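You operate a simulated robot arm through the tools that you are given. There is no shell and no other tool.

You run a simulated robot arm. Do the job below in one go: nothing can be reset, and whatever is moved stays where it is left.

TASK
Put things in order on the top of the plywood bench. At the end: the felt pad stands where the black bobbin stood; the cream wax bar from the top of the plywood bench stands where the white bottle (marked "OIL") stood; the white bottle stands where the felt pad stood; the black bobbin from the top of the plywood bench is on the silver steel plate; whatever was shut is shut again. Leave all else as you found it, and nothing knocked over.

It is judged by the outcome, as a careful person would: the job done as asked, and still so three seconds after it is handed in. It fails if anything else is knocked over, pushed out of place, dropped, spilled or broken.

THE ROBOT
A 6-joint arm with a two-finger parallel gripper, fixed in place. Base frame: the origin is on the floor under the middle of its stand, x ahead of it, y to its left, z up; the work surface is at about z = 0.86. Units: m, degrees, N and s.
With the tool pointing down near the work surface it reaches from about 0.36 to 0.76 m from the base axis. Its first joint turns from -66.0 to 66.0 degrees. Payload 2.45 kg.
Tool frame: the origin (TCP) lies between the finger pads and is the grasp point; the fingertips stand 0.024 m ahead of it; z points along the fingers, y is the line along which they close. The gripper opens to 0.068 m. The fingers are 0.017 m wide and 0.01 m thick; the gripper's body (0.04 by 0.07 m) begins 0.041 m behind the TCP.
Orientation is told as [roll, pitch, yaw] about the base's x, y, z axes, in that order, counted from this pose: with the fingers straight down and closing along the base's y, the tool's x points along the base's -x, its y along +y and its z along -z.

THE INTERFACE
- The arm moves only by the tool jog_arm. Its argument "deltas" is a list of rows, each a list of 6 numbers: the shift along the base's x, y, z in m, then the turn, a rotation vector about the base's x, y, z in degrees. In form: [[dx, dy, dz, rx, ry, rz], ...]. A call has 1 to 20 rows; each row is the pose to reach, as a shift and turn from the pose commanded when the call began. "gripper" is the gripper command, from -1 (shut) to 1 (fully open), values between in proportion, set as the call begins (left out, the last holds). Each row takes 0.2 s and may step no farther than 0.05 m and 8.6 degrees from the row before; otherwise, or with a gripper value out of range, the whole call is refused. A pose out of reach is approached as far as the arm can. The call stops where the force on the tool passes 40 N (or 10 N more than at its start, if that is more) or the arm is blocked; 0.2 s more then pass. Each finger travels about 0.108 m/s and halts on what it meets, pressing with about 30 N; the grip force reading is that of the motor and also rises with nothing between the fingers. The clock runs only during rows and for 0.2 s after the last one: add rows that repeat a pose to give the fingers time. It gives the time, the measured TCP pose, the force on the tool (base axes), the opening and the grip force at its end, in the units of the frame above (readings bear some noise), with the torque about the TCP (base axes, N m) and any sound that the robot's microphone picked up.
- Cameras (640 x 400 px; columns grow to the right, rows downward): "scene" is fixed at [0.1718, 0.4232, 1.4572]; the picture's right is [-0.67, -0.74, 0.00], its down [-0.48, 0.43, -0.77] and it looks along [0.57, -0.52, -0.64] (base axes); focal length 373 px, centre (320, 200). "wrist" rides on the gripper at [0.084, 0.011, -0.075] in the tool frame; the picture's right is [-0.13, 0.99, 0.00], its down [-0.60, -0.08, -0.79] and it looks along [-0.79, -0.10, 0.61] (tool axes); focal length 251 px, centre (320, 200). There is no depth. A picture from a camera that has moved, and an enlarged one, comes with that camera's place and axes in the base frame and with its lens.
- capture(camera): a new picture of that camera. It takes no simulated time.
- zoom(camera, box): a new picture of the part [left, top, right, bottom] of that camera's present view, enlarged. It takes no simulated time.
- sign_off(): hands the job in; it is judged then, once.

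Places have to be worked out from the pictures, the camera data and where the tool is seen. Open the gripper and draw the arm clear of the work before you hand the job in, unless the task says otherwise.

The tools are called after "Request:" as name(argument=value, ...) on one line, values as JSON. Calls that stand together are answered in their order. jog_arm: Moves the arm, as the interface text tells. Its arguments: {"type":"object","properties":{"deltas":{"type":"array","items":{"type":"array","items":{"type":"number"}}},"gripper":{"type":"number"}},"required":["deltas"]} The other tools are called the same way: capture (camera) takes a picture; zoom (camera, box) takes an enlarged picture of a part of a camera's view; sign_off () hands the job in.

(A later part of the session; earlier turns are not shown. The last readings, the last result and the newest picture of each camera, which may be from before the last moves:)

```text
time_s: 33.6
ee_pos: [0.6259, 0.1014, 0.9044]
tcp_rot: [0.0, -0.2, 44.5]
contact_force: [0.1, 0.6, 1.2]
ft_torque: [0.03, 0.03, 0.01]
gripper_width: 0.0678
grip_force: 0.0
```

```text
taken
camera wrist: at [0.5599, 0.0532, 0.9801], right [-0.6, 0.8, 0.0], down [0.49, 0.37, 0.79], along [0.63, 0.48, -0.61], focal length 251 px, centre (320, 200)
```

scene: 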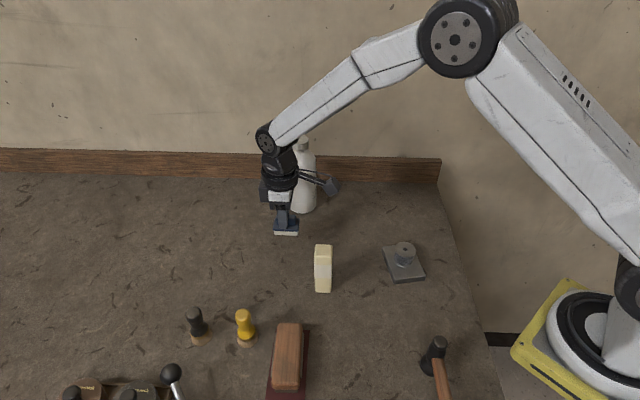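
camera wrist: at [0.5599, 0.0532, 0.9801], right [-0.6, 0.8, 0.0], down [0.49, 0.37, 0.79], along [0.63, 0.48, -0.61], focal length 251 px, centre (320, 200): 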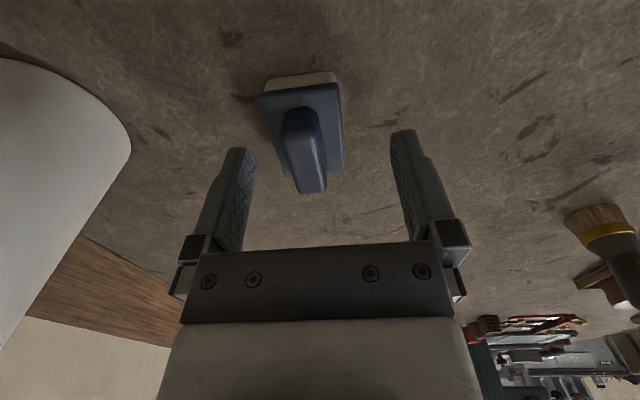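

The pad now appears a little left of the tool axis. I zoom to measure its actual position.

Request:
zoom(camera="wrist", box=[220, 50, 400, 210])

Request:
zoom(camera="scene", box=[250, 190, 330, 260])

```text
2.50 times, centred on (310, 130) of wrist
camera zoom: at [0.5599, 0.0532, 0.9801], right [-0.6, 0.8, 0.0], down [0.49, 0.37, 0.79], along [0.63, 0.48, -0.61], focal length 629 px, centre (345, 375)
```

zoom: 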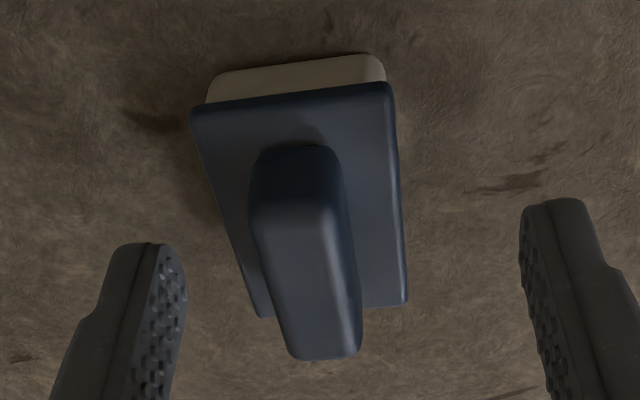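

```text
5.71 times, centred on (290, 225) of scene
camera zoom: at [0.1718, 0.4232, 1.4572], right [-0.67, -0.74, 0.0], down [-0.48, 0.43, -0.77], along [0.57, -0.52, -0.64], focal length 2131 px, centre (491, 57)
```

zoom: 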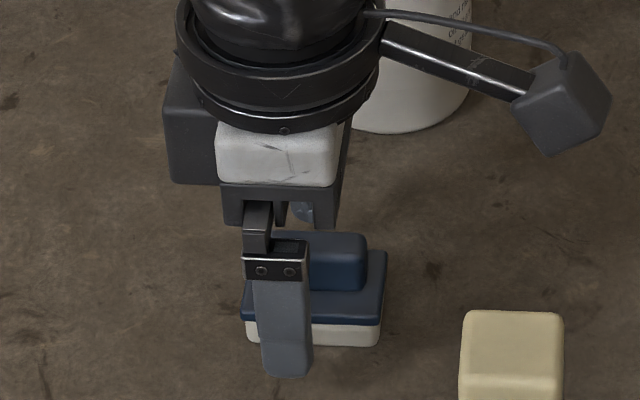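

On release the pad slid about 6 mm toward one finger. I'll close partway (to ~17 mm, just wider than the 15 mm ridge) so the finger pushes it back to centre without gripping, then open again.

Request:
jog_arm(deltas=[[0, 0, 0, 0, 0, 0], [0, 0, 0, 0, 0, 0], [0, 0, 0, 0, 0, 0]], gripper=-0.48)

Request:
zoom(camera="wrist", box=[220, 50, 400, 210])

```text
time_s: 34.4
ee_pos: [0.6262, 0.1034, 0.9052]
tcp_rot: [0.0, -0.1, 44.7]
contact_force: [0.1, 0.4, -0.5]
ft_torque: [0.0, -0.04, -0.01]
gripper_width: 0.0177
grip_force: 0.1
```

```text
2.50 times, centred on (310, 130) of wrist
camera zoom: at [0.5599, 0.0532, 0.9802], right [-0.6, 0.8, 0.0], down [0.48, 0.37, 0.79], along [0.63, 0.48, -0.61], focal length 629 px, centre (345, 375)
```

zoom: 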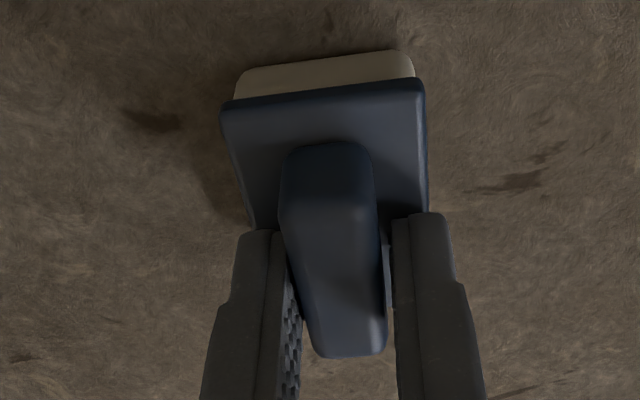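

The pad is re-centred between the fingers, with a small gap. I open fully and check it stays.

Request:
jog_arm(deltas=[[0, 0, 0, 0, 0, 0], [0, 0, 0, 0, 0, 0], [0, 0, 0, 0, 0, 0]], gripper=1)

Request:
zoom(camera="wrist", box=[220, 50, 400, 210])

```text
time_s: 35.2
ee_pos: [0.626, 0.1037, 0.905]
tcp_rot: [0.0, -0.1, 44.6]
contact_force: [0.1, -0.9, 0.3]
ft_torque: [-0.01, 0.05, 0.01]
gripper_width: 0.0682
grip_force: 0.1
```

```text
2.50 times, centred on (310, 130) of wrist
camera zoom: at [0.5599, 0.0532, 0.9802], right [-0.6, 0.8, 0.0], down [0.48, 0.37, 0.79], along [0.63, 0.48, -0.61], focal length 629 px, centre (345, 375)
```

zoom: 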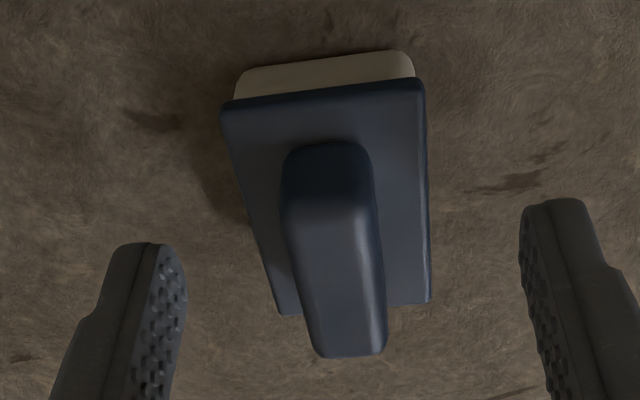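

The pad stayed put, now centred where the bobbin stood. Next I rise well above the bottle's height and move over the bottle (about (0.718, -0.013), cap top near z 1.05).

Request:
jog_arm(deltas=[[0, 0, 0.02, 0, 0, 0], [0, 0, 0.065, 0, 0, 0], [0, 0, 0.11, 0, 0, 0], [0, 0, 0.155, 0, 0, 0], [0, 0, 0.2, 0, 0, 0], [0, 0, 0.235, 0, 0, 0], [0.015, -0.02, 0.235, 0, 0, 0], [0.03, -0.04, 0.235, 0, 0, 0], [0.045, -0.06, 0.235, 0, 0, 0], [0.045, -0.06, 0.235, 0, 0, 0]])

Request:
capture(camera="wrist")

Request:
capture(camera="scene")

```text
time_s: 37.4
ee_pos: [0.6739, 0.042, 1.1386]
tcp_rot: [-0.1, -0.1, 44.6]
contact_force: [-0.5, -1.1, 0.4]
ft_torque: [0.0, 0.02, -0.01]
gripper_width: 0.0681
grip_force: 0.0
```

```text
taken
camera wrist: at [0.6057, -0.0076, 1.2145], right [-0.6, 0.8, 0.0], down [0.48, 0.37, 0.79], along [0.63, 0.48, -0.61], focal length 251 px, centre (320, 200)
```

wrist: 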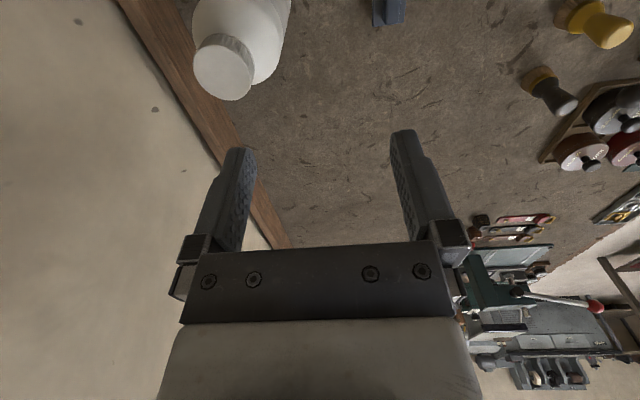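

```text
taken
```

scene: 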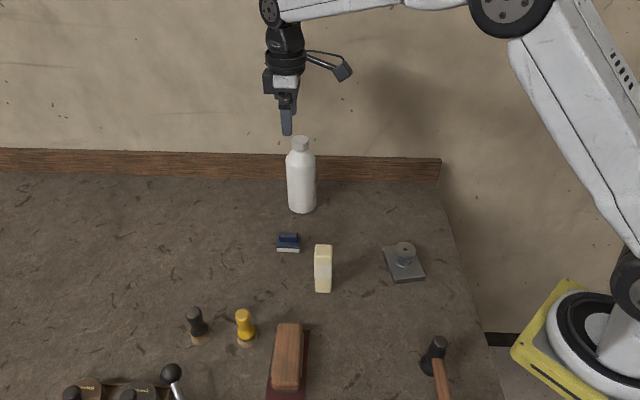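

I zoom both views on the bottle cap to triangulate its position and height.

Request:
zoom(camera="wrist", box=[140, 0, 340, 140])

Request:
zoom(camera="scene", box=[260, 120, 350, 220])

```text
2.86 times, centred on (240, 70) of wrist
camera zoom: at [0.6057, -0.0076, 1.2145], right [-0.6, 0.8, 0.0], down [0.48, 0.37, 0.79], along [0.63, 0.48, -0.61], focal length 718 px, centre (549, 571)
```

zoom: 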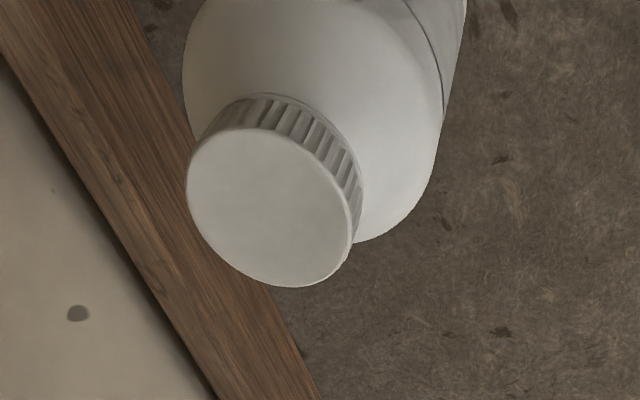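

```text
4.00 times, centred on (305, 170) of scene
camera zoom: at [0.1718, 0.4232, 1.4572], right [-0.67, -0.74, 0.0], down [-0.48, 0.43, -0.77], along [0.57, -0.52, -0.64], focal length 1492 px, centre (380, 320)
```

zoom: 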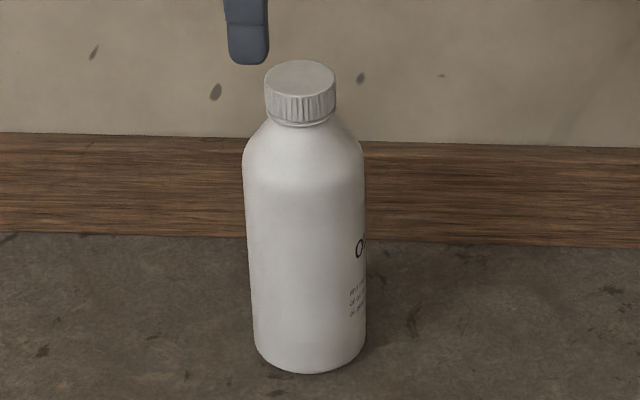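

Triangulating puts the cap centre near (0.709, -0.010), top at z≈1.05, cap about 38 mm wide and 15 mm tall. I move above it, staying clear of the top.

Request:
jog_arm(deltas=[[0.012, -0.018, 0, 0, 0, 0], [0.024, -0.036, 0, 0, 0, 0], [0.035, -0.053, 0, 0, 0, 0], [0.035, -0.053, -0.01, 0, 0, 0], [0.035, -0.053, -0.01, 0, 0, 0]])

Request:
capture(camera="wrist")

Request:
zoom(camera="wrist", box=[220, 0, 420, 140])

Request:
zoom(camera="scene", box=[260, 80, 360, 180])

```text
time_s: 38.6
ee_pos: [0.7071, -0.0101, 1.1295]
tcp_rot: [-0.1, -0.1, 44.6]
contact_force: [-0.8, 0.6, -0.1]
ft_torque: [-0.03, 0.05, -0.01]
gripper_width: 0.0679
grip_force: 0.0
```

```text
taken
camera wrist: at [0.6405, -0.0598, 1.205], right [-0.6, 0.8, 0.0], down [0.49, 0.37, 0.79], along [0.63, 0.48, -0.61], focal length 251 px, centre (320, 200)
```

wrist: 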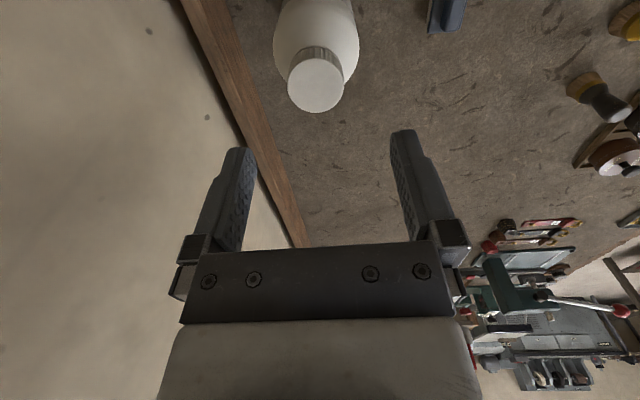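

```text
2.86 times, centred on (320, 70) of wrist
camera zoom: at [0.6405, -0.0598, 1.205], right [-0.6, 0.8, 0.0], down [0.49, 0.37, 0.79], along [0.63, 0.48, -0.61], focal length 718 px, centre (320, 571)
```

zoom: 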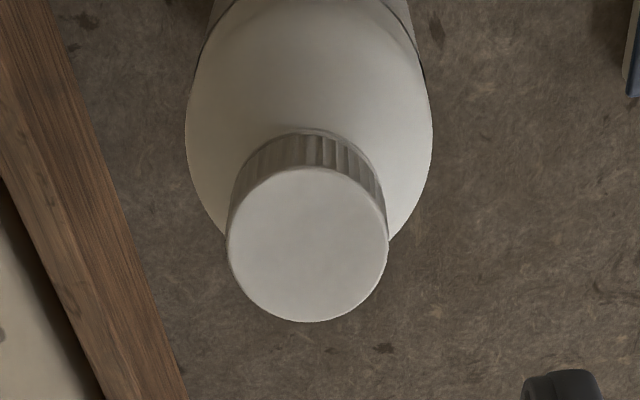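

```text
4.00 times, centred on (310, 130) of scene
camera zoom: at [0.1718, 0.4232, 1.4572], right [-0.67, -0.74, 0.0], down [-0.48, 0.43, -0.77], along [0.57, -0.52, -0.64], focal length 1492 px, centre (360, 480)
```

zoom: 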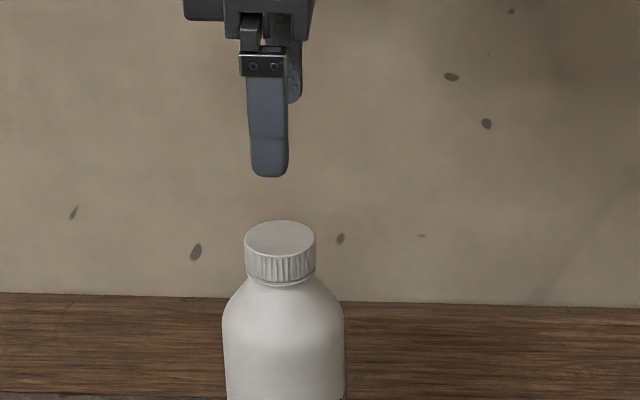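

From two wrist views the cap top is at z≈1.0455, centre (0.711, -0.010). I correct by 3 mm and descend to just above the cap, then check.

Request:
jog_arm(deltas=[[0.003, -0.0012, -0.02, 0, 0, 0], [0.003, -0.0012, -0.04, 0, 0, 0], [0.003, -0.0012, -0.05, 0, 0, 0], [0.003, -0.0012, -0.05, 0, 0, 0]])

Request:
capture(camera="wrist")

Request:
zoom(camera="wrist", box=[220, 40, 420, 220])

Request:
zoom(camera="scene", box=[260, 80, 360, 180])

```text
time_s: 39.6
ee_pos: [0.7095, -0.0092, 1.0792]
tcp_rot: [0.0, 0.0, 44.6]
contact_force: [-0.3, 0.2, 0.3]
ft_torque: [0.0, 0.01, 0.01]
gripper_width: 0.0683
grip_force: 0.1
```

```text
taken
camera wrist: at [0.6426, -0.0605, 1.1546], right [-0.6, 0.8, 0.0], down [0.48, 0.37, 0.79], along [0.63, 0.48, -0.61], focal length 251 px, centre (320, 200)
```

wrist: 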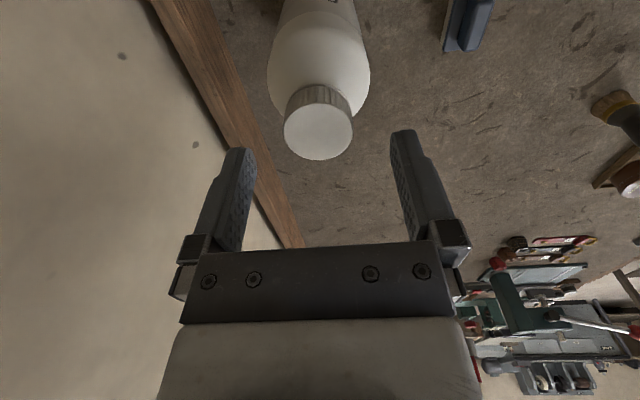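

```text
2.22 times, centred on (320, 130) of wrist
camera zoom: at [0.6426, -0.0605, 1.1546], right [-0.6, 0.8, 0.0], down [0.48, 0.37, 0.79], along [0.63, 0.48, -0.61], focal length 559 px, centre (320, 356)
```

zoom: 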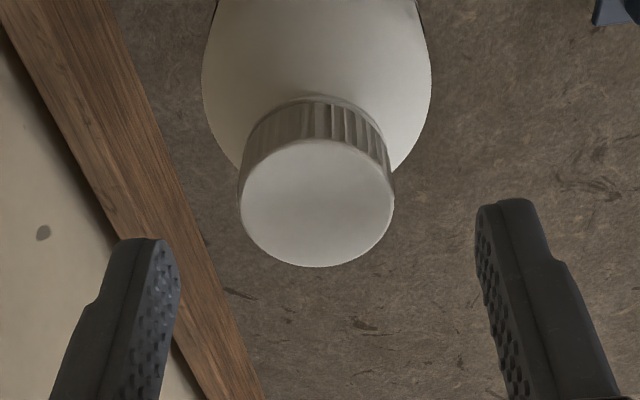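

```text
4.00 times, centred on (310, 130) of scene
camera zoom: at [0.1718, 0.4232, 1.4572], right [-0.67, -0.74, 0.0], down [-0.48, 0.43, -0.77], along [0.57, -0.52, -0.64], focal length 1492 px, centre (360, 480)
```

zoom: 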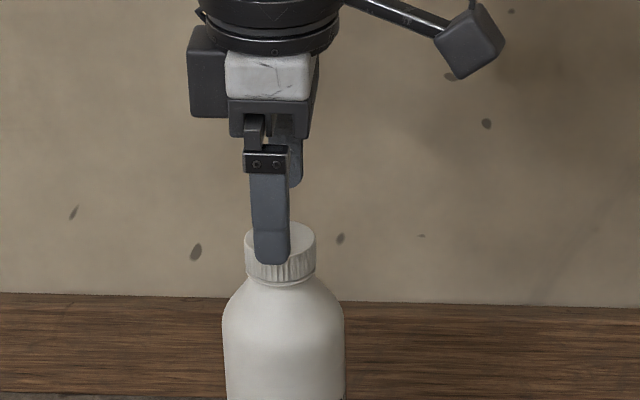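

The cap is aligned within about 1 mm with its top at z≈1.044. I descend 23 mm more so the fingertips come to the cap's lower rim.

Request:
jog_arm(deltas=[[0, 0, -0.01, 0, 0, 0], [0, 0, -0.018, 0, 0, 0], [0, 0, -0.023, 0, 0, 0], [0, 0, -0.023, 0, 0, 0]])

Request:
zoom(camera="wrist", box=[220, 60, 420, 240])

Request:
zoom(camera="scene", box=[260, 80, 360, 180])

```text
time_s: 40.6
ee_pos: [0.7093, -0.0117, 1.0567]
tcp_rot: [0.0, -0.1, 44.6]
contact_force: [-0.2, -0.4, 0.6]
ft_torque: [0.01, 0.0, -0.04]
gripper_width: 0.0682
grip_force: 0.1
```

```text
2.22 times, centred on (320, 150) of wrist
camera zoom: at [0.6423, -0.0612, 1.132], right [-0.6, 0.8, 0.0], down [0.49, 0.37, 0.79], along [0.63, 0.48, -0.61], focal length 559 px, centre (320, 311)
```

zoom: 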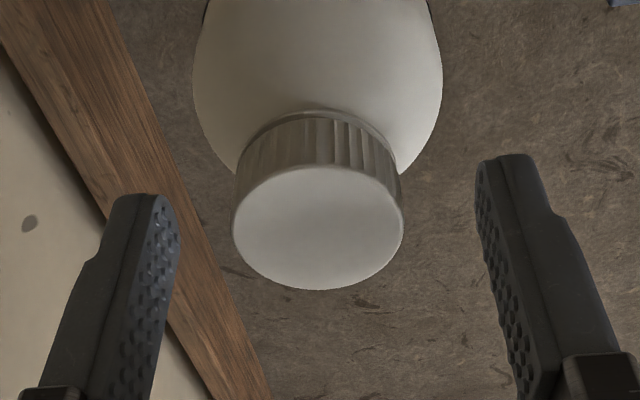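

```text
4.00 times, centred on (310, 130) of scene
camera zoom: at [0.1718, 0.4232, 1.4572], right [-0.67, -0.74, 0.0], down [-0.48, 0.43, -0.77], along [0.57, -0.52, -0.64], focal length 1492 px, centre (360, 480)
```

zoom: 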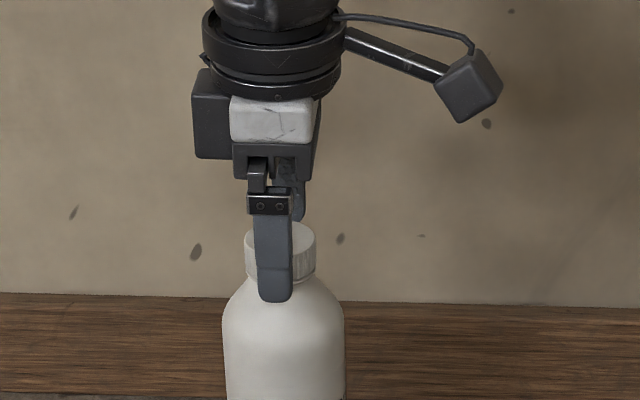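

Fingertips are now around the cap's rim, well centred. I close in two stages to avoid jolting the bottle.

Request:
jog_arm(deltas=[[0, 0, 0, 0, 0, 0], [0, 0, 0, 0, 0, 0]], gripper=0.2)

Request:
jog_arm(deltas=[[0, 0, 0, 0, 0, 0], [0, 0, 0, 0, 0, 0], [0, 0, 0, 0, 0, 0], [0, 0, 0, 0, 0, 0]], gripper=-1)

Request:
zoom(camera="wrist", box=[220, 60, 420, 240])

Request:
zoom(camera="scene", box=[250, 110, 360, 220])

```text
time_s: 41.2
ee_pos: [0.7085, -0.0114, 1.057]
tcp_rot: [0.1, -0.1, 44.6]
contact_force: [-0.7, 0.7, 1.0]
ft_torque: [-0.03, 0.01, -0.01]
gripper_width: 0.0411
grip_force: 0.0
```

```text
time_s: 42.2
ee_pos: [0.7091, -0.0107, 1.0562]
tcp_rot: [0.2, -0.2, 44.6]
contact_force: [-0.4, -0.8, -0.1]
ft_torque: [0.01, -0.02, 0.01]
gripper_width: 0.0371
grip_force: 30.0
```

```text
2.22 times, centred on (320, 150) of wrist
camera zoom: at [0.6424, -0.0613, 1.1323], right [-0.6, 0.8, 0.0], down [0.48, 0.37, 0.79], along [0.63, 0.48, -0.61], focal length 559 px, centre (320, 311)
```

zoom: 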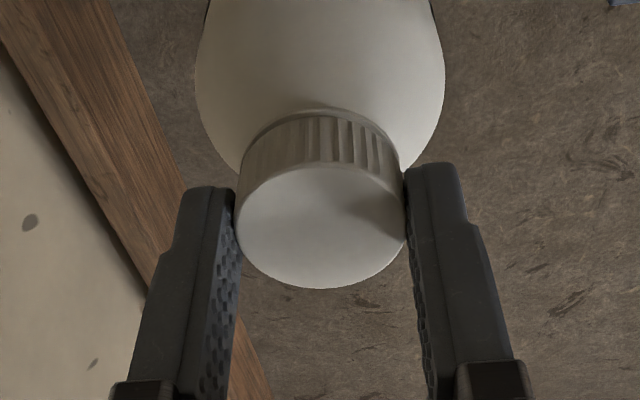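

```text
3.64 times, centred on (305, 165) of scene
camera zoom: at [0.1718, 0.4232, 1.4572], right [-0.67, -0.74, 0.0], down [-0.48, 0.43, -0.77], along [0.57, -0.52, -0.64], focal length 1356 px, centre (374, 327)
```

zoom: 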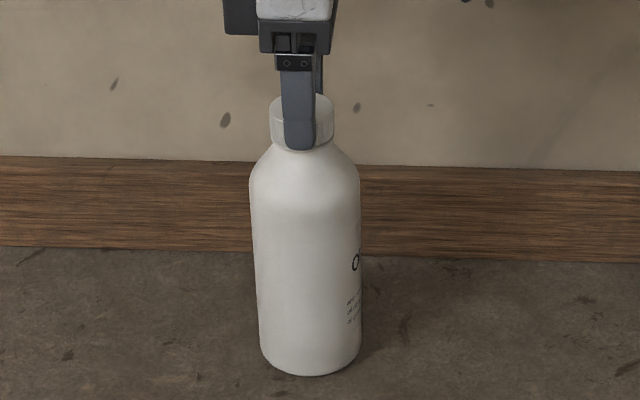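

The cap is gripped at 37 mm with the bottle upright; its old place is (0.709, -0.011). I lift slowly a few cm to check that the grip carries the weight.

Request:
jog_arm(deltas=[[0, 0, 0.005, 0, 0, 0], [0, 0, 0.015, 0, 0, 0], [0, 0, 0.03, 0, 0, 0], [0, 0, 0.04, 0, 0, 0], [0, 0, 0.04, 0, 0, 0]])

Request:
capture(camera="wrist")

Request:
capture(camera="scene")

```text
time_s: 43.4
ee_pos: [0.7097, -0.0112, 1.0967]
tcp_rot: [0.1, -0.2, 44.6]
contact_force: [0.5, 0.9, -3.2]
ft_torque: [0.0, 0.01, 0.0]
gripper_width: 0.0367
grip_force: 29.6
```

```text
taken
camera wrist: at [0.6432, -0.0611, 1.1725], right [-0.6, 0.8, 0.0], down [0.49, 0.37, 0.79], along [0.63, 0.48, -0.61], focal length 251 px, centre (320, 200)
```

wrist: 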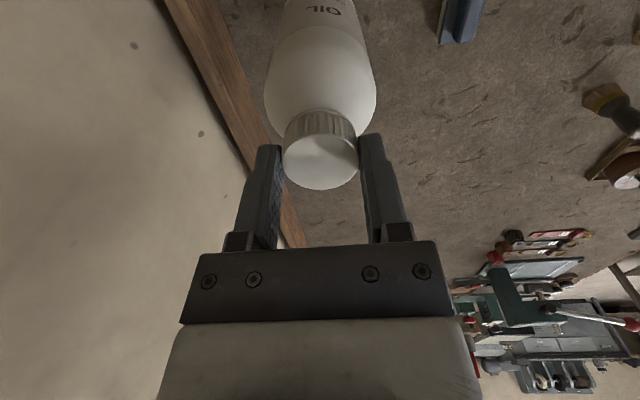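

```text
taken
```

scene: 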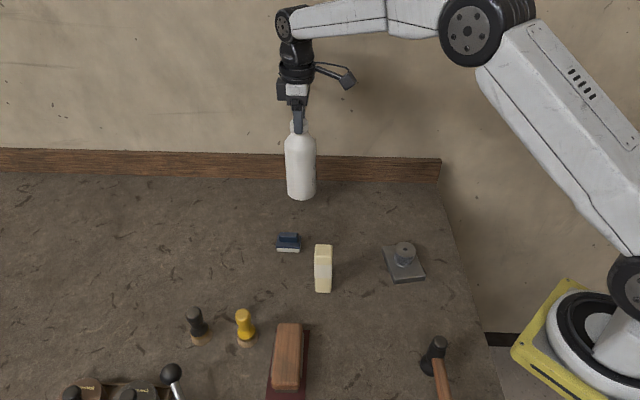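

The lift holds (about 3.2 N of weight). I raise it further so its base clears everything, then carry it slowly to above the pad's old place at (0.579, 0.408).

Request:
jog_arm(deltas=[[0, 0, 0.02, 0, 0, 0], [0, 0, 0.05, 0, 0, 0], [0, 0, 0.075, 0, 0, 0], [-0.005, 0.015, 0.085, 0, 0, 0], [-0.015, 0.048, 0.085, 0, 0, 0], [-0.025, 0.082, 0.085, 0, 0, 0], [-0.036, 0.116, 0.085, 0, 0, 0], [-0.047, 0.15, 0.085, 0, 0, 0], [-0.058, 0.185, 0.085, 0, 0, 0], [-0.069, 0.22, 0.085, 0, 0, 0], [-0.08, 0.255, 0.085, 0, 0, 0], [-0.09, 0.29, 0.085, 0, 0, 0], [-0.1, 0.324, 0.085, 0, 0, 0], [-0.11, 0.356, 0.085, 0, 0, 0], [-0.119, 0.384, 0.085, 0, 0, 0], [-0.126, 0.405, 0.085, 0, 0, 0], [-0.13, 0.417, 0.085, 0, 0, 0], [-0.1305, 0.419, 0.085, 0, 0, 0], [-0.1305, 0.419, 0.085, 0, 0, 0]])

Request:
capture(camera="wrist")

Request:
capture(camera="scene")

```text
time_s: 47.4
ee_pos: [0.578, 0.4079, 1.1821]
tcp_rot: [0.0, -0.1, 44.6]
contact_force: [-0.2, 0.0, -3.7]
ft_torque: [0.02, 0.0, -0.02]
gripper_width: 0.0368
grip_force: 30.1
```

```text
taken
camera wrist: at [0.5119, 0.3576, 1.2572], right [-0.6, 0.8, 0.0], down [0.49, 0.37, 0.79], along [0.63, 0.48, -0.61], focal length 251 px, centre (320, 200)
```

wrist: 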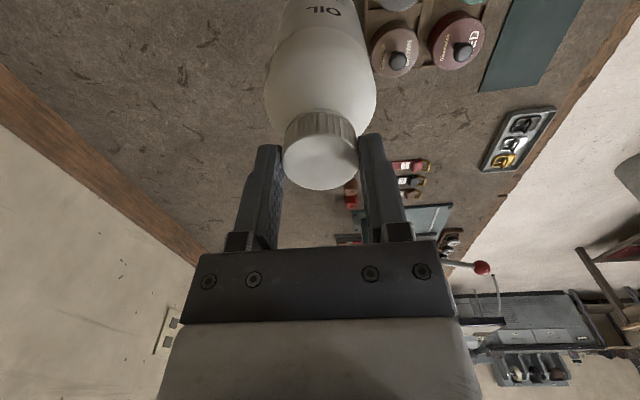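

```text
taken
```

scene: 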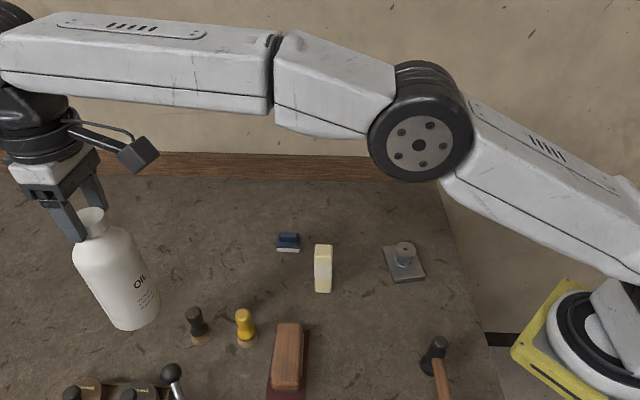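

The bottle hangs straight above the pad's old spot. I lower to just above the brush tops and check the clearance.

Request:
jog_arm(deltas=[[0.001, 0, -0.012, 0, 0, 0], [0.001, 0, -0.026, 0, 0, 0], [0.001, 0, -0.04, 0, 0, 0], [0.001, 0, -0.05, 0, 0, 0], [0.001, 0, -0.05, 0, 0, 0]])

Request:
zoom(camera="scene", box=[60, 220, 260, 380])

Request:
capture(camera="wrist")

```text
time_s: 48.6
ee_pos: [0.5812, 0.4065, 1.1311]
tcp_rot: [0.0, -0.1, 44.6]
contact_force: [-0.4, -0.4, -3.0]
ft_torque: [0.01, -0.03, 0.03]
gripper_width: 0.0369
grip_force: 30.3
```

```text
2.50 times, centred on (160, 300) of scene
camera zoom: at [0.1718, 0.4233, 1.4572], right [-0.67, -0.74, 0.0], down [-0.48, 0.43, -0.77], along [0.57, -0.52, -0.64], focal length 932 px, centre (720, -50)
```

zoom: 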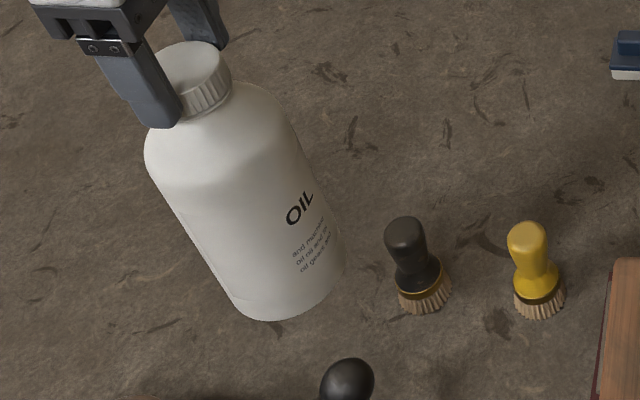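

```text
taken
camera wrist: at [0.5131, 0.3566, 1.2067], right [-0.6, 0.8, 0.0], down [0.49, 0.37, 0.79], along [0.63, 0.48, -0.61], focal length 251 px, centre (320, 200)
```

wrist: 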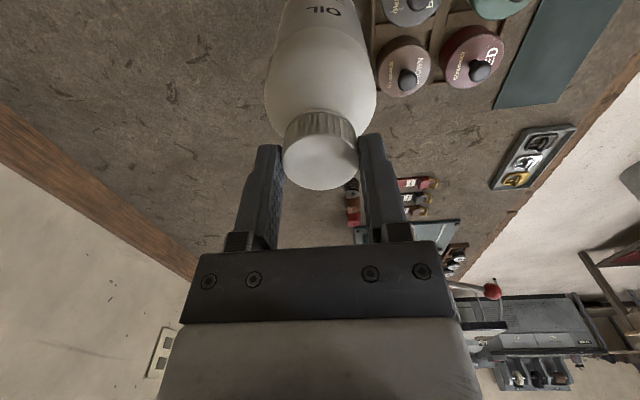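

There is clear space between bottle and brush. I lower to a few mm above the bench.

Request:
jog_arm(deltas=[[0, 0.0005, -0.012, 0, 0, 0], [0, 0.0005, -0.026, 0, 0, 0], [0, 0.0005, -0.04, 0, 0, 0], [0, 0.0005, -0.052, 0, 0, 0], [0, 0.0005, -0.062, 0, 0, 0], [0, 0.0005, -0.068, 0, 0, 0], [0, 0.0005, -0.068, 0, 0, 0]])

Request:
zoom(camera="scene", box=[80, 240, 240, 380])

```text
time_s: 50.2
ee_pos: [0.5799, 0.4072, 1.0635]
tcp_rot: [0.0, 0.0, 44.5]
contact_force: [-0.4, -0.5, -3.2]
ft_torque: [0.01, 0.02, -0.03]
gripper_width: 0.0368
grip_force: 29.7
```

```text
2.86 times, centred on (160, 310) of scene
camera zoom: at [0.1718, 0.4233, 1.4572], right [-0.67, -0.74, 0.0], down [-0.48, 0.43, -0.77], along [0.57, -0.52, -0.64], focal length 1065 px, centre (777, -114)
```

zoom: 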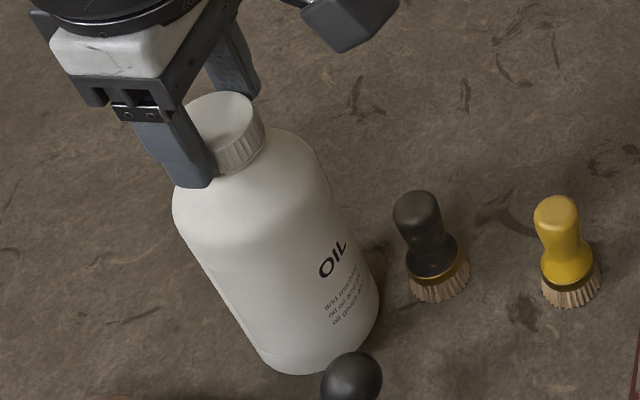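

Good clearance all round, base about 6 mm above the bench. I lower in 1 mm steps until contact.

Request:
jog_arm(deltas=[[0, 0, -0.001, 0, 0, 0], [0, 0, -0.002, 0, 0, 0], [0, 0, -0.003, 0, 0, 0], [0, 0, -0.004, 0, 0, 0], [0, 0, -0.005, 0, 0, 0], [0, 0, -0.005, 0, 0, 0]])

```text
time_s: 51.6
ee_pos: [0.5805, 0.4084, 1.0593]
tcp_rot: [0.0, -0.1, 44.5]
contact_force: [0.7, 0.4, -3.0]
ft_torque: [0.01, 0.01, -0.01]
gripper_width: 0.0369
grip_force: 29.6
```

Request:
jog_arm(deltas=[[0, 0, -0.001, 0, 0, 0], [0, 0, -0.002, 0, 0, 0], [0, 0, -0.002, 0, 0, 0]])

```text
time_s: 52.4
ee_pos: [0.5798, 0.4092, 1.0574]
tcp_rot: [0.0, -0.1, 44.6]
contact_force: [-0.1, -0.3, -1.3]
ft_torque: [-0.08, 0.08, 0.02]
gripper_width: 0.0367
grip_force: 30.0
```

The load is starting to transfer (−1.3 N). One more half-millimetre to seat it.

Request:
jog_arm(deltas=[[0, 0, -0.0004, 0, 0, 0], [0, 0, -0.0008, 0, 0, 0], [0, 0, -0.0008, 0, 0, 0]])

```text
time_s: 53.2
ee_pos: [0.5795, 0.4097, 1.0562]
tcp_rot: [0.0, -0.1, 44.5]
contact_force: [-1.9, -4.2, 7.0]
ft_torque: [-0.41, 0.44, 0.04]
gripper_width: 0.0369
grip_force: 30.1
```

It's seated with about 7 N. I ease up 0.5 mm, then open slowly by a few mm so nothing tugs the cap.

Request:
jog_arm(deltas=[[0, 0, 0.0005, 0, 0, 0], [0, 0, 0.0005, 0, 0, 0], [0, 0, 0.0005, 0, 0, 0]])

Request:
jog_arm(deltas=[[0, 0, 0, 0, 0, 0], [0, 0, 0, 0, 0, 0], [0, 0, 0, 0, 0, 0]], gripper=0.2)

Request:
capture(camera="wrist")

Request:
zoom(camera="scene", box=[80, 240, 240, 380])

```text
time_s: 54.0
ee_pos: [0.5806, 0.4099, 1.0572]
tcp_rot: [0.0, -0.1, 44.4]
contact_force: [-0.2, -1.2, 4.3]
ft_torque: [-0.12, -0.01, -0.05]
gripper_width: 0.0368
grip_force: 29.9
```

```text
time_s: 54.8
ee_pos: [0.579, 0.4098, 1.0571]
tcp_rot: [-0.1, -0.1, 44.7]
contact_force: [0.2, -0.6, 0.6]
ft_torque: [-0.03, -0.02, -0.01]
gripper_width: 0.0407
grip_force: 0.0
```

```text
taken
camera wrist: at [0.5134, 0.3592, 1.1322], right [-0.6, 0.8, 0.0], down [0.48, 0.37, 0.79], along [0.63, 0.48, -0.61], focal length 251 px, centre (320, 200)
```

wrist: 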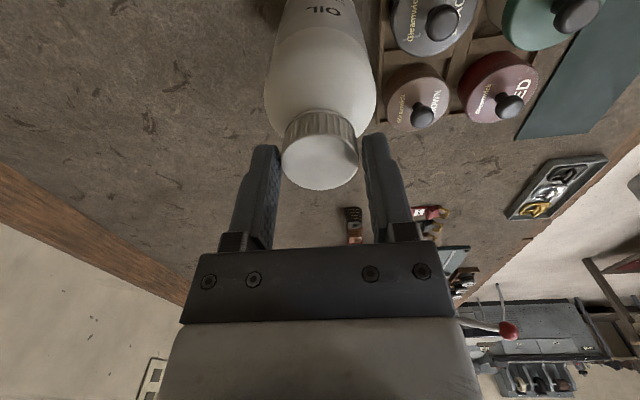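

```text
2.86 times, centred on (160, 310) of scene
camera zoom: at [0.1718, 0.4232, 1.4572], right [-0.67, -0.74, 0.0], down [-0.48, 0.43, -0.77], along [0.57, -0.52, -0.64], focal length 1065 px, centre (777, -114)
```

zoom: 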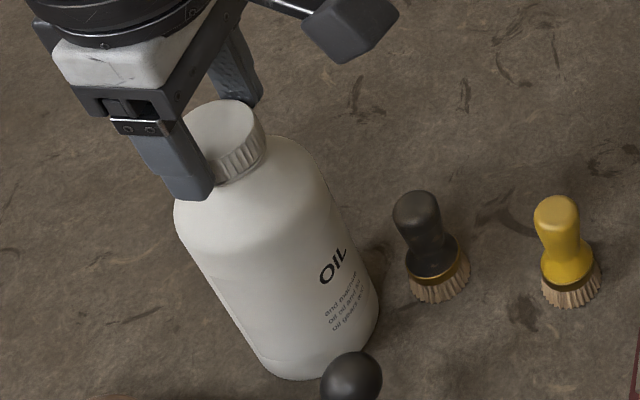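

The bottle stands steady on its own with the cap centred between the fingers. I open fully and rise straight up clear of it.

Request:
jog_arm(deltas=[[0, 0, 0, 0, 0, 0], [0, 0, 0, 0, 0, 0], [0, 0, 0.01, 0, 0, 0], [0, 0, 0.03, 0, 0, 0], [0, 0, 0.06, 0, 0, 0], [0, 0, 0.09, 0, 0, 0], [0, 0, 0.09, 0, 0, 0]], gripper=1)

Request:
capture(camera="wrist")

Request:
capture(camera="scene")

```text
time_s: 56.4
ee_pos: [0.5793, 0.4076, 1.145]
tcp_rot: [0.1, -0.1, 44.6]
contact_force: [0.5, 0.1, -0.1]
ft_torque: [-0.02, 0.0, 0.04]
gripper_width: 0.068
grip_force: 0.2
```

```text
taken
camera wrist: at [0.5123, 0.3583, 1.2218], right [-0.6, 0.8, 0.0], down [0.48, 0.37, 0.79], along [0.63, 0.48, -0.61], focal length 251 px, centre (320, 200)
```

wrist: 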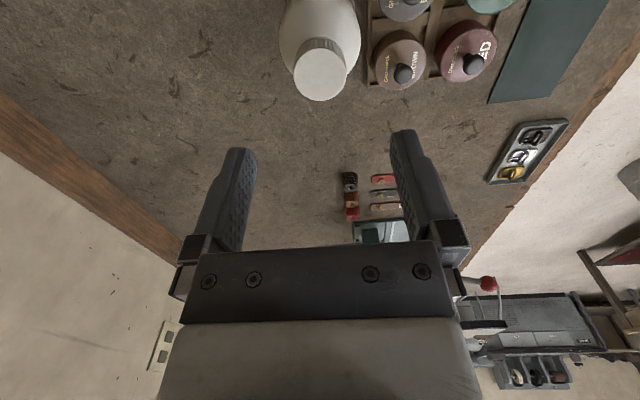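

```text
taken
```

scene: 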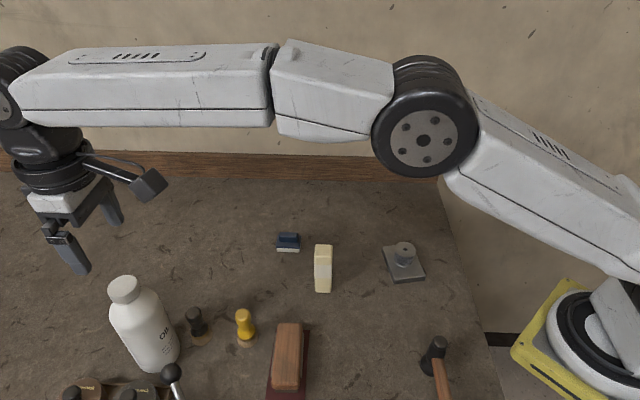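

All as planned so far. Now to the wax bar: I move to hover over it near (0.50, 0.116), keeping high until clear of the bottle.

Request:
jog_arm(deltas=[[-0.008, -0.03, 0, 0, 0, 0], [-0.018, -0.068, 0, 0, 0, 0], [-0.029, -0.108, 0, 0, 0, 0], [-0.04, -0.148, 0, 0, 0, 0], [-0.051, -0.188, 0, 0, 0, 0], [-0.062, -0.228, -0.01, 0, 0, 0], [-0.072, -0.265, -0.03, 0, 0, 0], [-0.079, -0.292, -0.06, 0, 0, 0], [-0.079, -0.292, -0.085, 0, 0, 0], [-0.079, -0.292, -0.085, 0, 0, 0]])

Request:
capture(camera="wrist")

Request:
zoom(camera="wrist", box=[220, 0, 420, 140])

Request:
capture(camera="scene")

```text
time_s: 58.6
ee_pos: [0.4988, 0.1166, 1.0608]
tcp_rot: [0.0, 0.1, 44.5]
contact_force: [-0.4, 0.7, 0.2]
ft_torque: [0.0, 0.02, -0.01]
gripper_width: 0.0683
grip_force: 0.1
```

```text
taken
camera wrist: at [0.4334, 0.0668, 1.1358], right [-0.6, 0.8, 0.0], down [0.49, 0.37, 0.79], along [0.63, 0.48, -0.61], focal length 251 px, centre (320, 200)
```

wrist: 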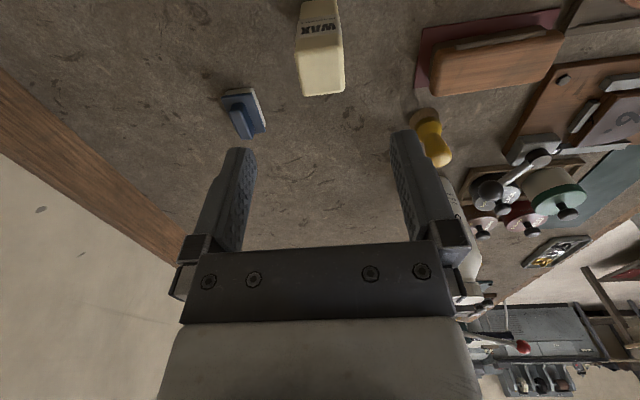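

```text
2.86 times, centred on (320, 70) of wrist
camera zoom: at [0.4334, 0.0668, 1.1358], right [-0.6, 0.8, 0.0], down [0.49, 0.37, 0.79], along [0.63, 0.48, -0.61], focal length 718 px, centre (320, 571)
```

zoom: 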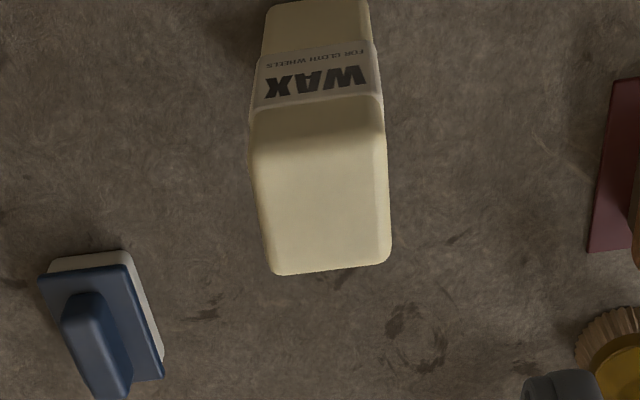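

```text
taken
```

scene: 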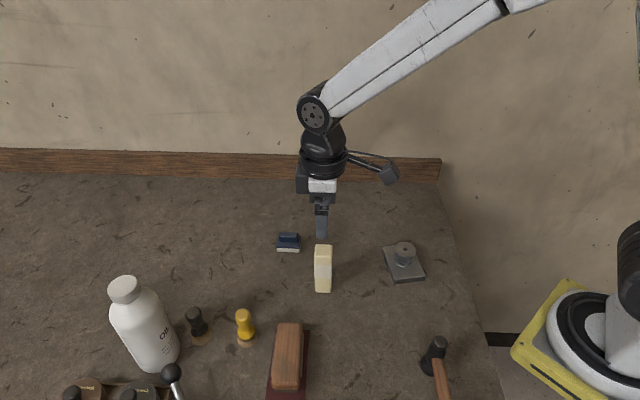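

Matching two wrist views gives the wax centre at about 2 mm in −x from the tool axis, top at z≈0.960, turned ~2° from the tool. I correct and descend around it to z 0.93.

Request:
jog_arm(deltas=[[-0.0024, 0, -0.02, 0, 0, -2], [-0.0024, 0, -0.05, 0, 0, -2], [-0.0024, 0, -0.07, 0, 0, -2], [-0.0024, 0, -0.07, 0, 0, -2]])

Request:
zoom(camera="wrist", box=[220, 60, 420, 240])

Request:
zoom(camera="scene", box=[280, 200, 370, 300])

```text
time_s: 59.6
ee_pos: [0.4985, 0.1166, 0.992]
tcp_rot: [0.1, -0.1, 42.5]
contact_force: [0.0, 0.4, -0.4]
ft_torque: [0.01, -0.01, -0.03]
gripper_width: 0.0682
grip_force: 0.0
```

```text
2.22 times, centred on (320, 150) of wrist
camera zoom: at [0.4299, 0.0675, 1.0667], right [-0.58, 0.82, 0.0], down [0.5, 0.35, 0.79], along [0.65, 0.46, -0.61], focal length 559 px, centre (320, 311)
```

zoom: 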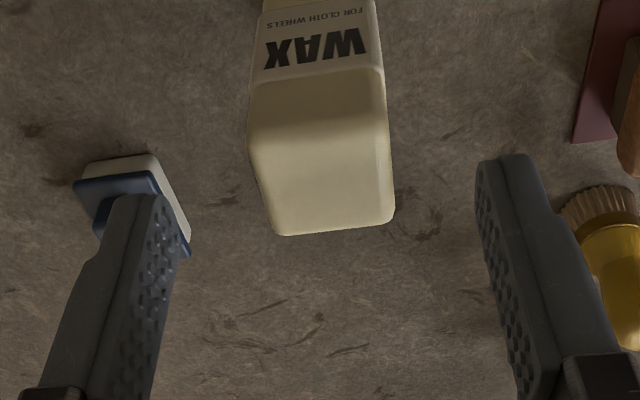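

```text
4.00 times, centred on (325, 250) of scene
camera zoom: at [0.1718, 0.4232, 1.4572], right [-0.67, -0.74, 0.0], down [-0.48, 0.43, -0.77], along [0.57, -0.52, -0.64], focal length 1492 px, centre (300, 0)
```

zoom: 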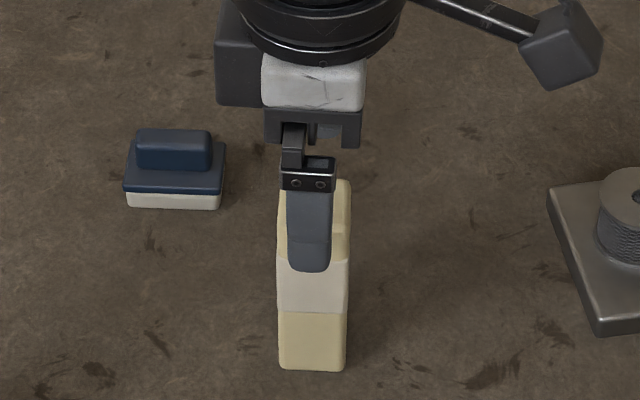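

The wax is centred between the fingers and square to them. I descend the remaining 62 mm.

Request:
jog_arm(deltas=[[0, 0, -0.02, 0, 0, 0], [0, 0, -0.04, 0, 0, 0], [0, 0, -0.055, 0, 0, 0], [0, 0, -0.061, 0, 0, 0], [0, 0, -0.061, 0, 0, 0]])

Request:
zoom(camera="wrist", box=[220, 80, 420, 260])

```text
time_s: 60.8
ee_pos: [0.4984, 0.1165, 0.931]
tcp_rot: [0.0, 0.0, 42.6]
contact_force: [0.2, 0.7, 0.4]
ft_torque: [0.02, 0.01, 0.01]
gripper_width: 0.0681
grip_force: 0.1
```

```text
2.22 times, centred on (320, 170) of wrist
camera zoom: at [0.4296, 0.0686, 1.0061], right [-0.58, 0.82, 0.0], down [0.5, 0.35, 0.79], along [0.65, 0.46, -0.61], focal length 559 px, centre (320, 267)
```

zoom: 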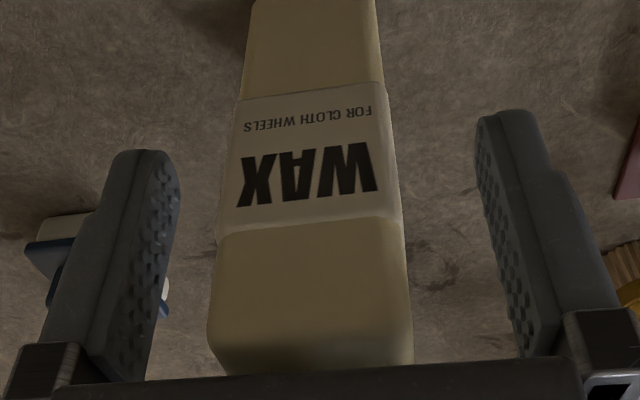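

The bar stands centred between the pads, no contact forces. I close in two stages.

Request:
jog_arm(deltas=[[0, 0, 0, 0, 0, 0], [0, 0, 0, 0, 0, 0]], gripper=0.15)

Request:
jog_arm(deltas=[[0, 0, 0, 0, 0, 0], [0, 0, 0, 0, 0, 0], [0, 0, 0, 0, 0, 0], [0, 0, 0, 0, 0, 0]], gripper=-1)

Request:
zoom(camera="wrist", box=[220, 80, 420, 260])

Request:
zoom(camera="scene", box=[280, 200, 370, 300])

```text
time_s: 61.4
ee_pos: [0.498, 0.116, 0.93]
tcp_rot: [0.0, 0.0, 42.6]
contact_force: [-0.5, 0.4, -0.2]
ft_torque: [0.0, 0.03, -0.02]
gripper_width: 0.0391
grip_force: 0.2
```

```text
time_s: 62.4
ee_pos: [0.4979, 0.1157, 0.9308]
tcp_rot: [0.0, -0.3, 42.6]
contact_force: [0.4, -0.7, 0.9]
ft_torque: [-0.07, 0.01, 0.03]
gripper_width: 0.0316
grip_force: 29.7
```

```text
2.22 times, centred on (320, 170) of wrist
camera zoom: at [0.4295, 0.0685, 1.0064], right [-0.58, 0.82, 0.0], down [0.5, 0.35, 0.79], along [0.65, 0.46, -0.61], focal length 559 px, centre (320, 267)
```

zoom: 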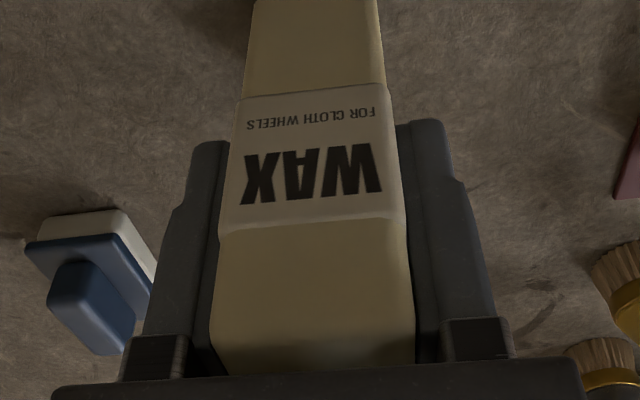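

```text
4.00 times, centred on (325, 250) of scene
camera zoom: at [0.1717, 0.4232, 1.4572], right [-0.67, -0.74, 0.0], down [-0.48, 0.43, -0.77], along [0.57, -0.52, -0.64], focal length 1492 px, centre (300, 0)
```

zoom: 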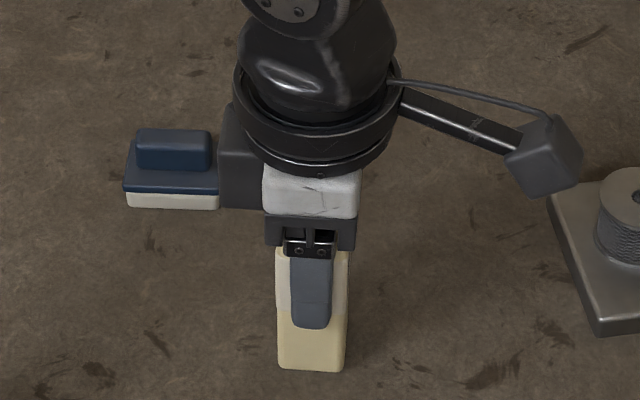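

The bar is held at 31.6 mm, centred on the tool. I lift it and carry it over to the bottle's old spot at (0.7095, -0.011).

Request:
jog_arm(deltas=[[0, 0, 0.008, 0, 0, 0], [0, 0, 0.025, 0, 0, 0], [0, 0, 0.05, 0, 0, 0], [0, 0, 0.07, 0, 0, 0], [0.02, -0.012, 0.075, 0, 0, 0], [0.05, -0.03, 0.075, 0, 0, 0], [0.08, -0.048, 0.075, 0, 0, 1], [0.11, -0.066, 0.075, 0, 0, 2], [0.14, -0.084, 0.075, 0, 0, 2], [0.17, -0.102, 0.075, 0, 0, 2], [0.195, -0.117, 0.07, 0, 0, 2], [0.2115, -0.1268, 0.055, 0, 0, 2], [0.2115, -0.1268, 0.035, 0, 0, 2], [0.2115, -0.1268, 0.035, 0, 0, 2]])

Request:
capture(camera="wrist")

Request:
capture(camera="scene")

```text
time_s: 65.4
ee_pos: [0.7116, -0.0107, 0.965]
tcp_rot: [0.0, -0.1, 44.6]
contact_force: [-0.2, 0.3, -1.4]
ft_torque: [0.01, -0.02, -0.05]
gripper_width: 0.0317
grip_force: 29.8
```

```text
taken
camera wrist: at [0.6442, -0.0606, 1.041], right [-0.6, 0.8, 0.0], down [0.48, 0.37, 0.79], along [0.63, 0.48, -0.61], focal length 251 px, centre (320, 200)
```

wrist: 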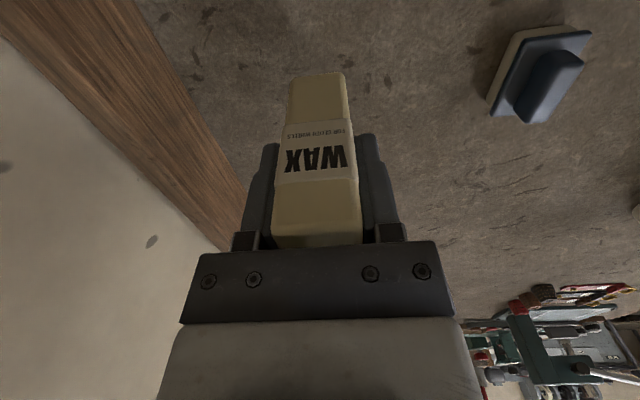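

```text
taken
```

scene: 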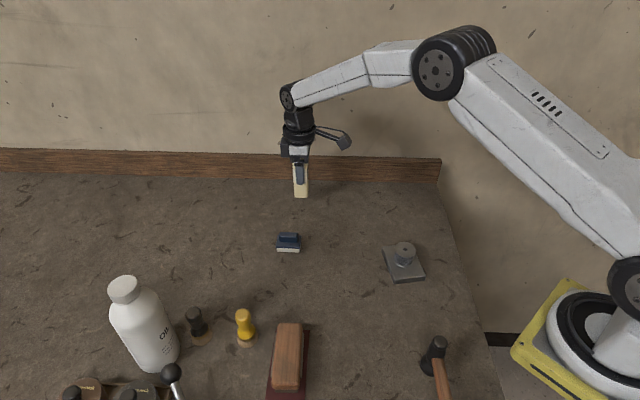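

Compared with the camera pose at the bottle grasp, I need −1.8 mm in x and −0.7 mm in y. I apply that and lower to a few mm above the bench.

Request:
jog_arm(deltas=[[-0.0018, -0.0007, -0.01, 0, 0, 0], [-0.0018, -0.0007, -0.02, 0, 0, 0], [-0.0018, -0.0007, -0.028, 0, 0, 0], [-0.0018, -0.0007, -0.03, 0, 0, 0], [-0.0018, -0.0007, -0.03, 0, 0, 0]])

Request:
zoom(camera="scene", box=[250, 120, 360, 220])

```text
time_s: 66.6
ee_pos: [0.7075, -0.0102, 0.9348]
tcp_rot: [0.0, 0.0, 44.7]
contact_force: [0.7, 0.3, -1.2]
ft_torque: [-0.01, -0.01, -0.01]
gripper_width: 0.0317
grip_force: 30.6
```

```text
4.00 times, centred on (305, 170) of scene
camera zoom: at [0.1718, 0.4232, 1.4572], right [-0.67, -0.74, 0.0], down [-0.48, 0.43, -0.77], along [0.57, -0.52, -0.64], focal length 1492 px, centre (380, 320)
```

zoom: 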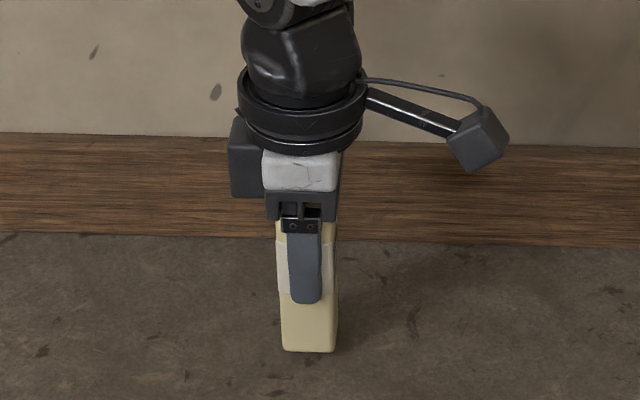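

Position matches the bottle's old base centre. I lower in 1 mm steps to contact.

Request:
jog_arm(deltas=[[0, 0, -0.001, 0, 0, 0], [0, 0, -0.002, 0, 0, 0], [0, 0, -0.003, 0, 0, 0], [0, 0, -0.003, 0, 0, 0]])

```text
time_s: 67.6
ee_pos: [0.7088, -0.0089, 0.9333]
tcp_rot: [0.0, -0.1, 44.7]
contact_force: [-0.2, -0.2, -0.6]
ft_torque: [0.0, 0.0, 0.01]
gripper_width: 0.0317
grip_force: 29.5
```

Request:
jog_arm(deltas=[[0, 0, -0.0007, 0, 0, 0], [0, 0, -0.0014, 0, 0, 0], [0, 0, -0.0014, 0, 0, 0]])

```text
time_s: 68.4
ee_pos: [0.7074, -0.0104, 0.9305]
tcp_rot: [-0.1, -0.1, 44.7]
contact_force: [0.0, -0.4, -1.3]
ft_torque: [0.02, -0.05, 0.0]
gripper_width: 0.0318
grip_force: 30.2
```

Request:
jog_arm(deltas=[[0, 0, -0.0006, 0, 0, 0], [0, 0, -0.0012, 0, 0, 0], [0, 0, -0.0012, 0, 0, 0]])

```text
time_s: 69.2
ee_pos: [0.7068, -0.0092, 0.9312]
tcp_rot: [0.0, -0.2, 44.6]
contact_force: [-1.2, 2.5, 7.5]
ft_torque: [0.09, 0.16, -0.03]
gripper_width: 0.0315
grip_force: 30.4
```

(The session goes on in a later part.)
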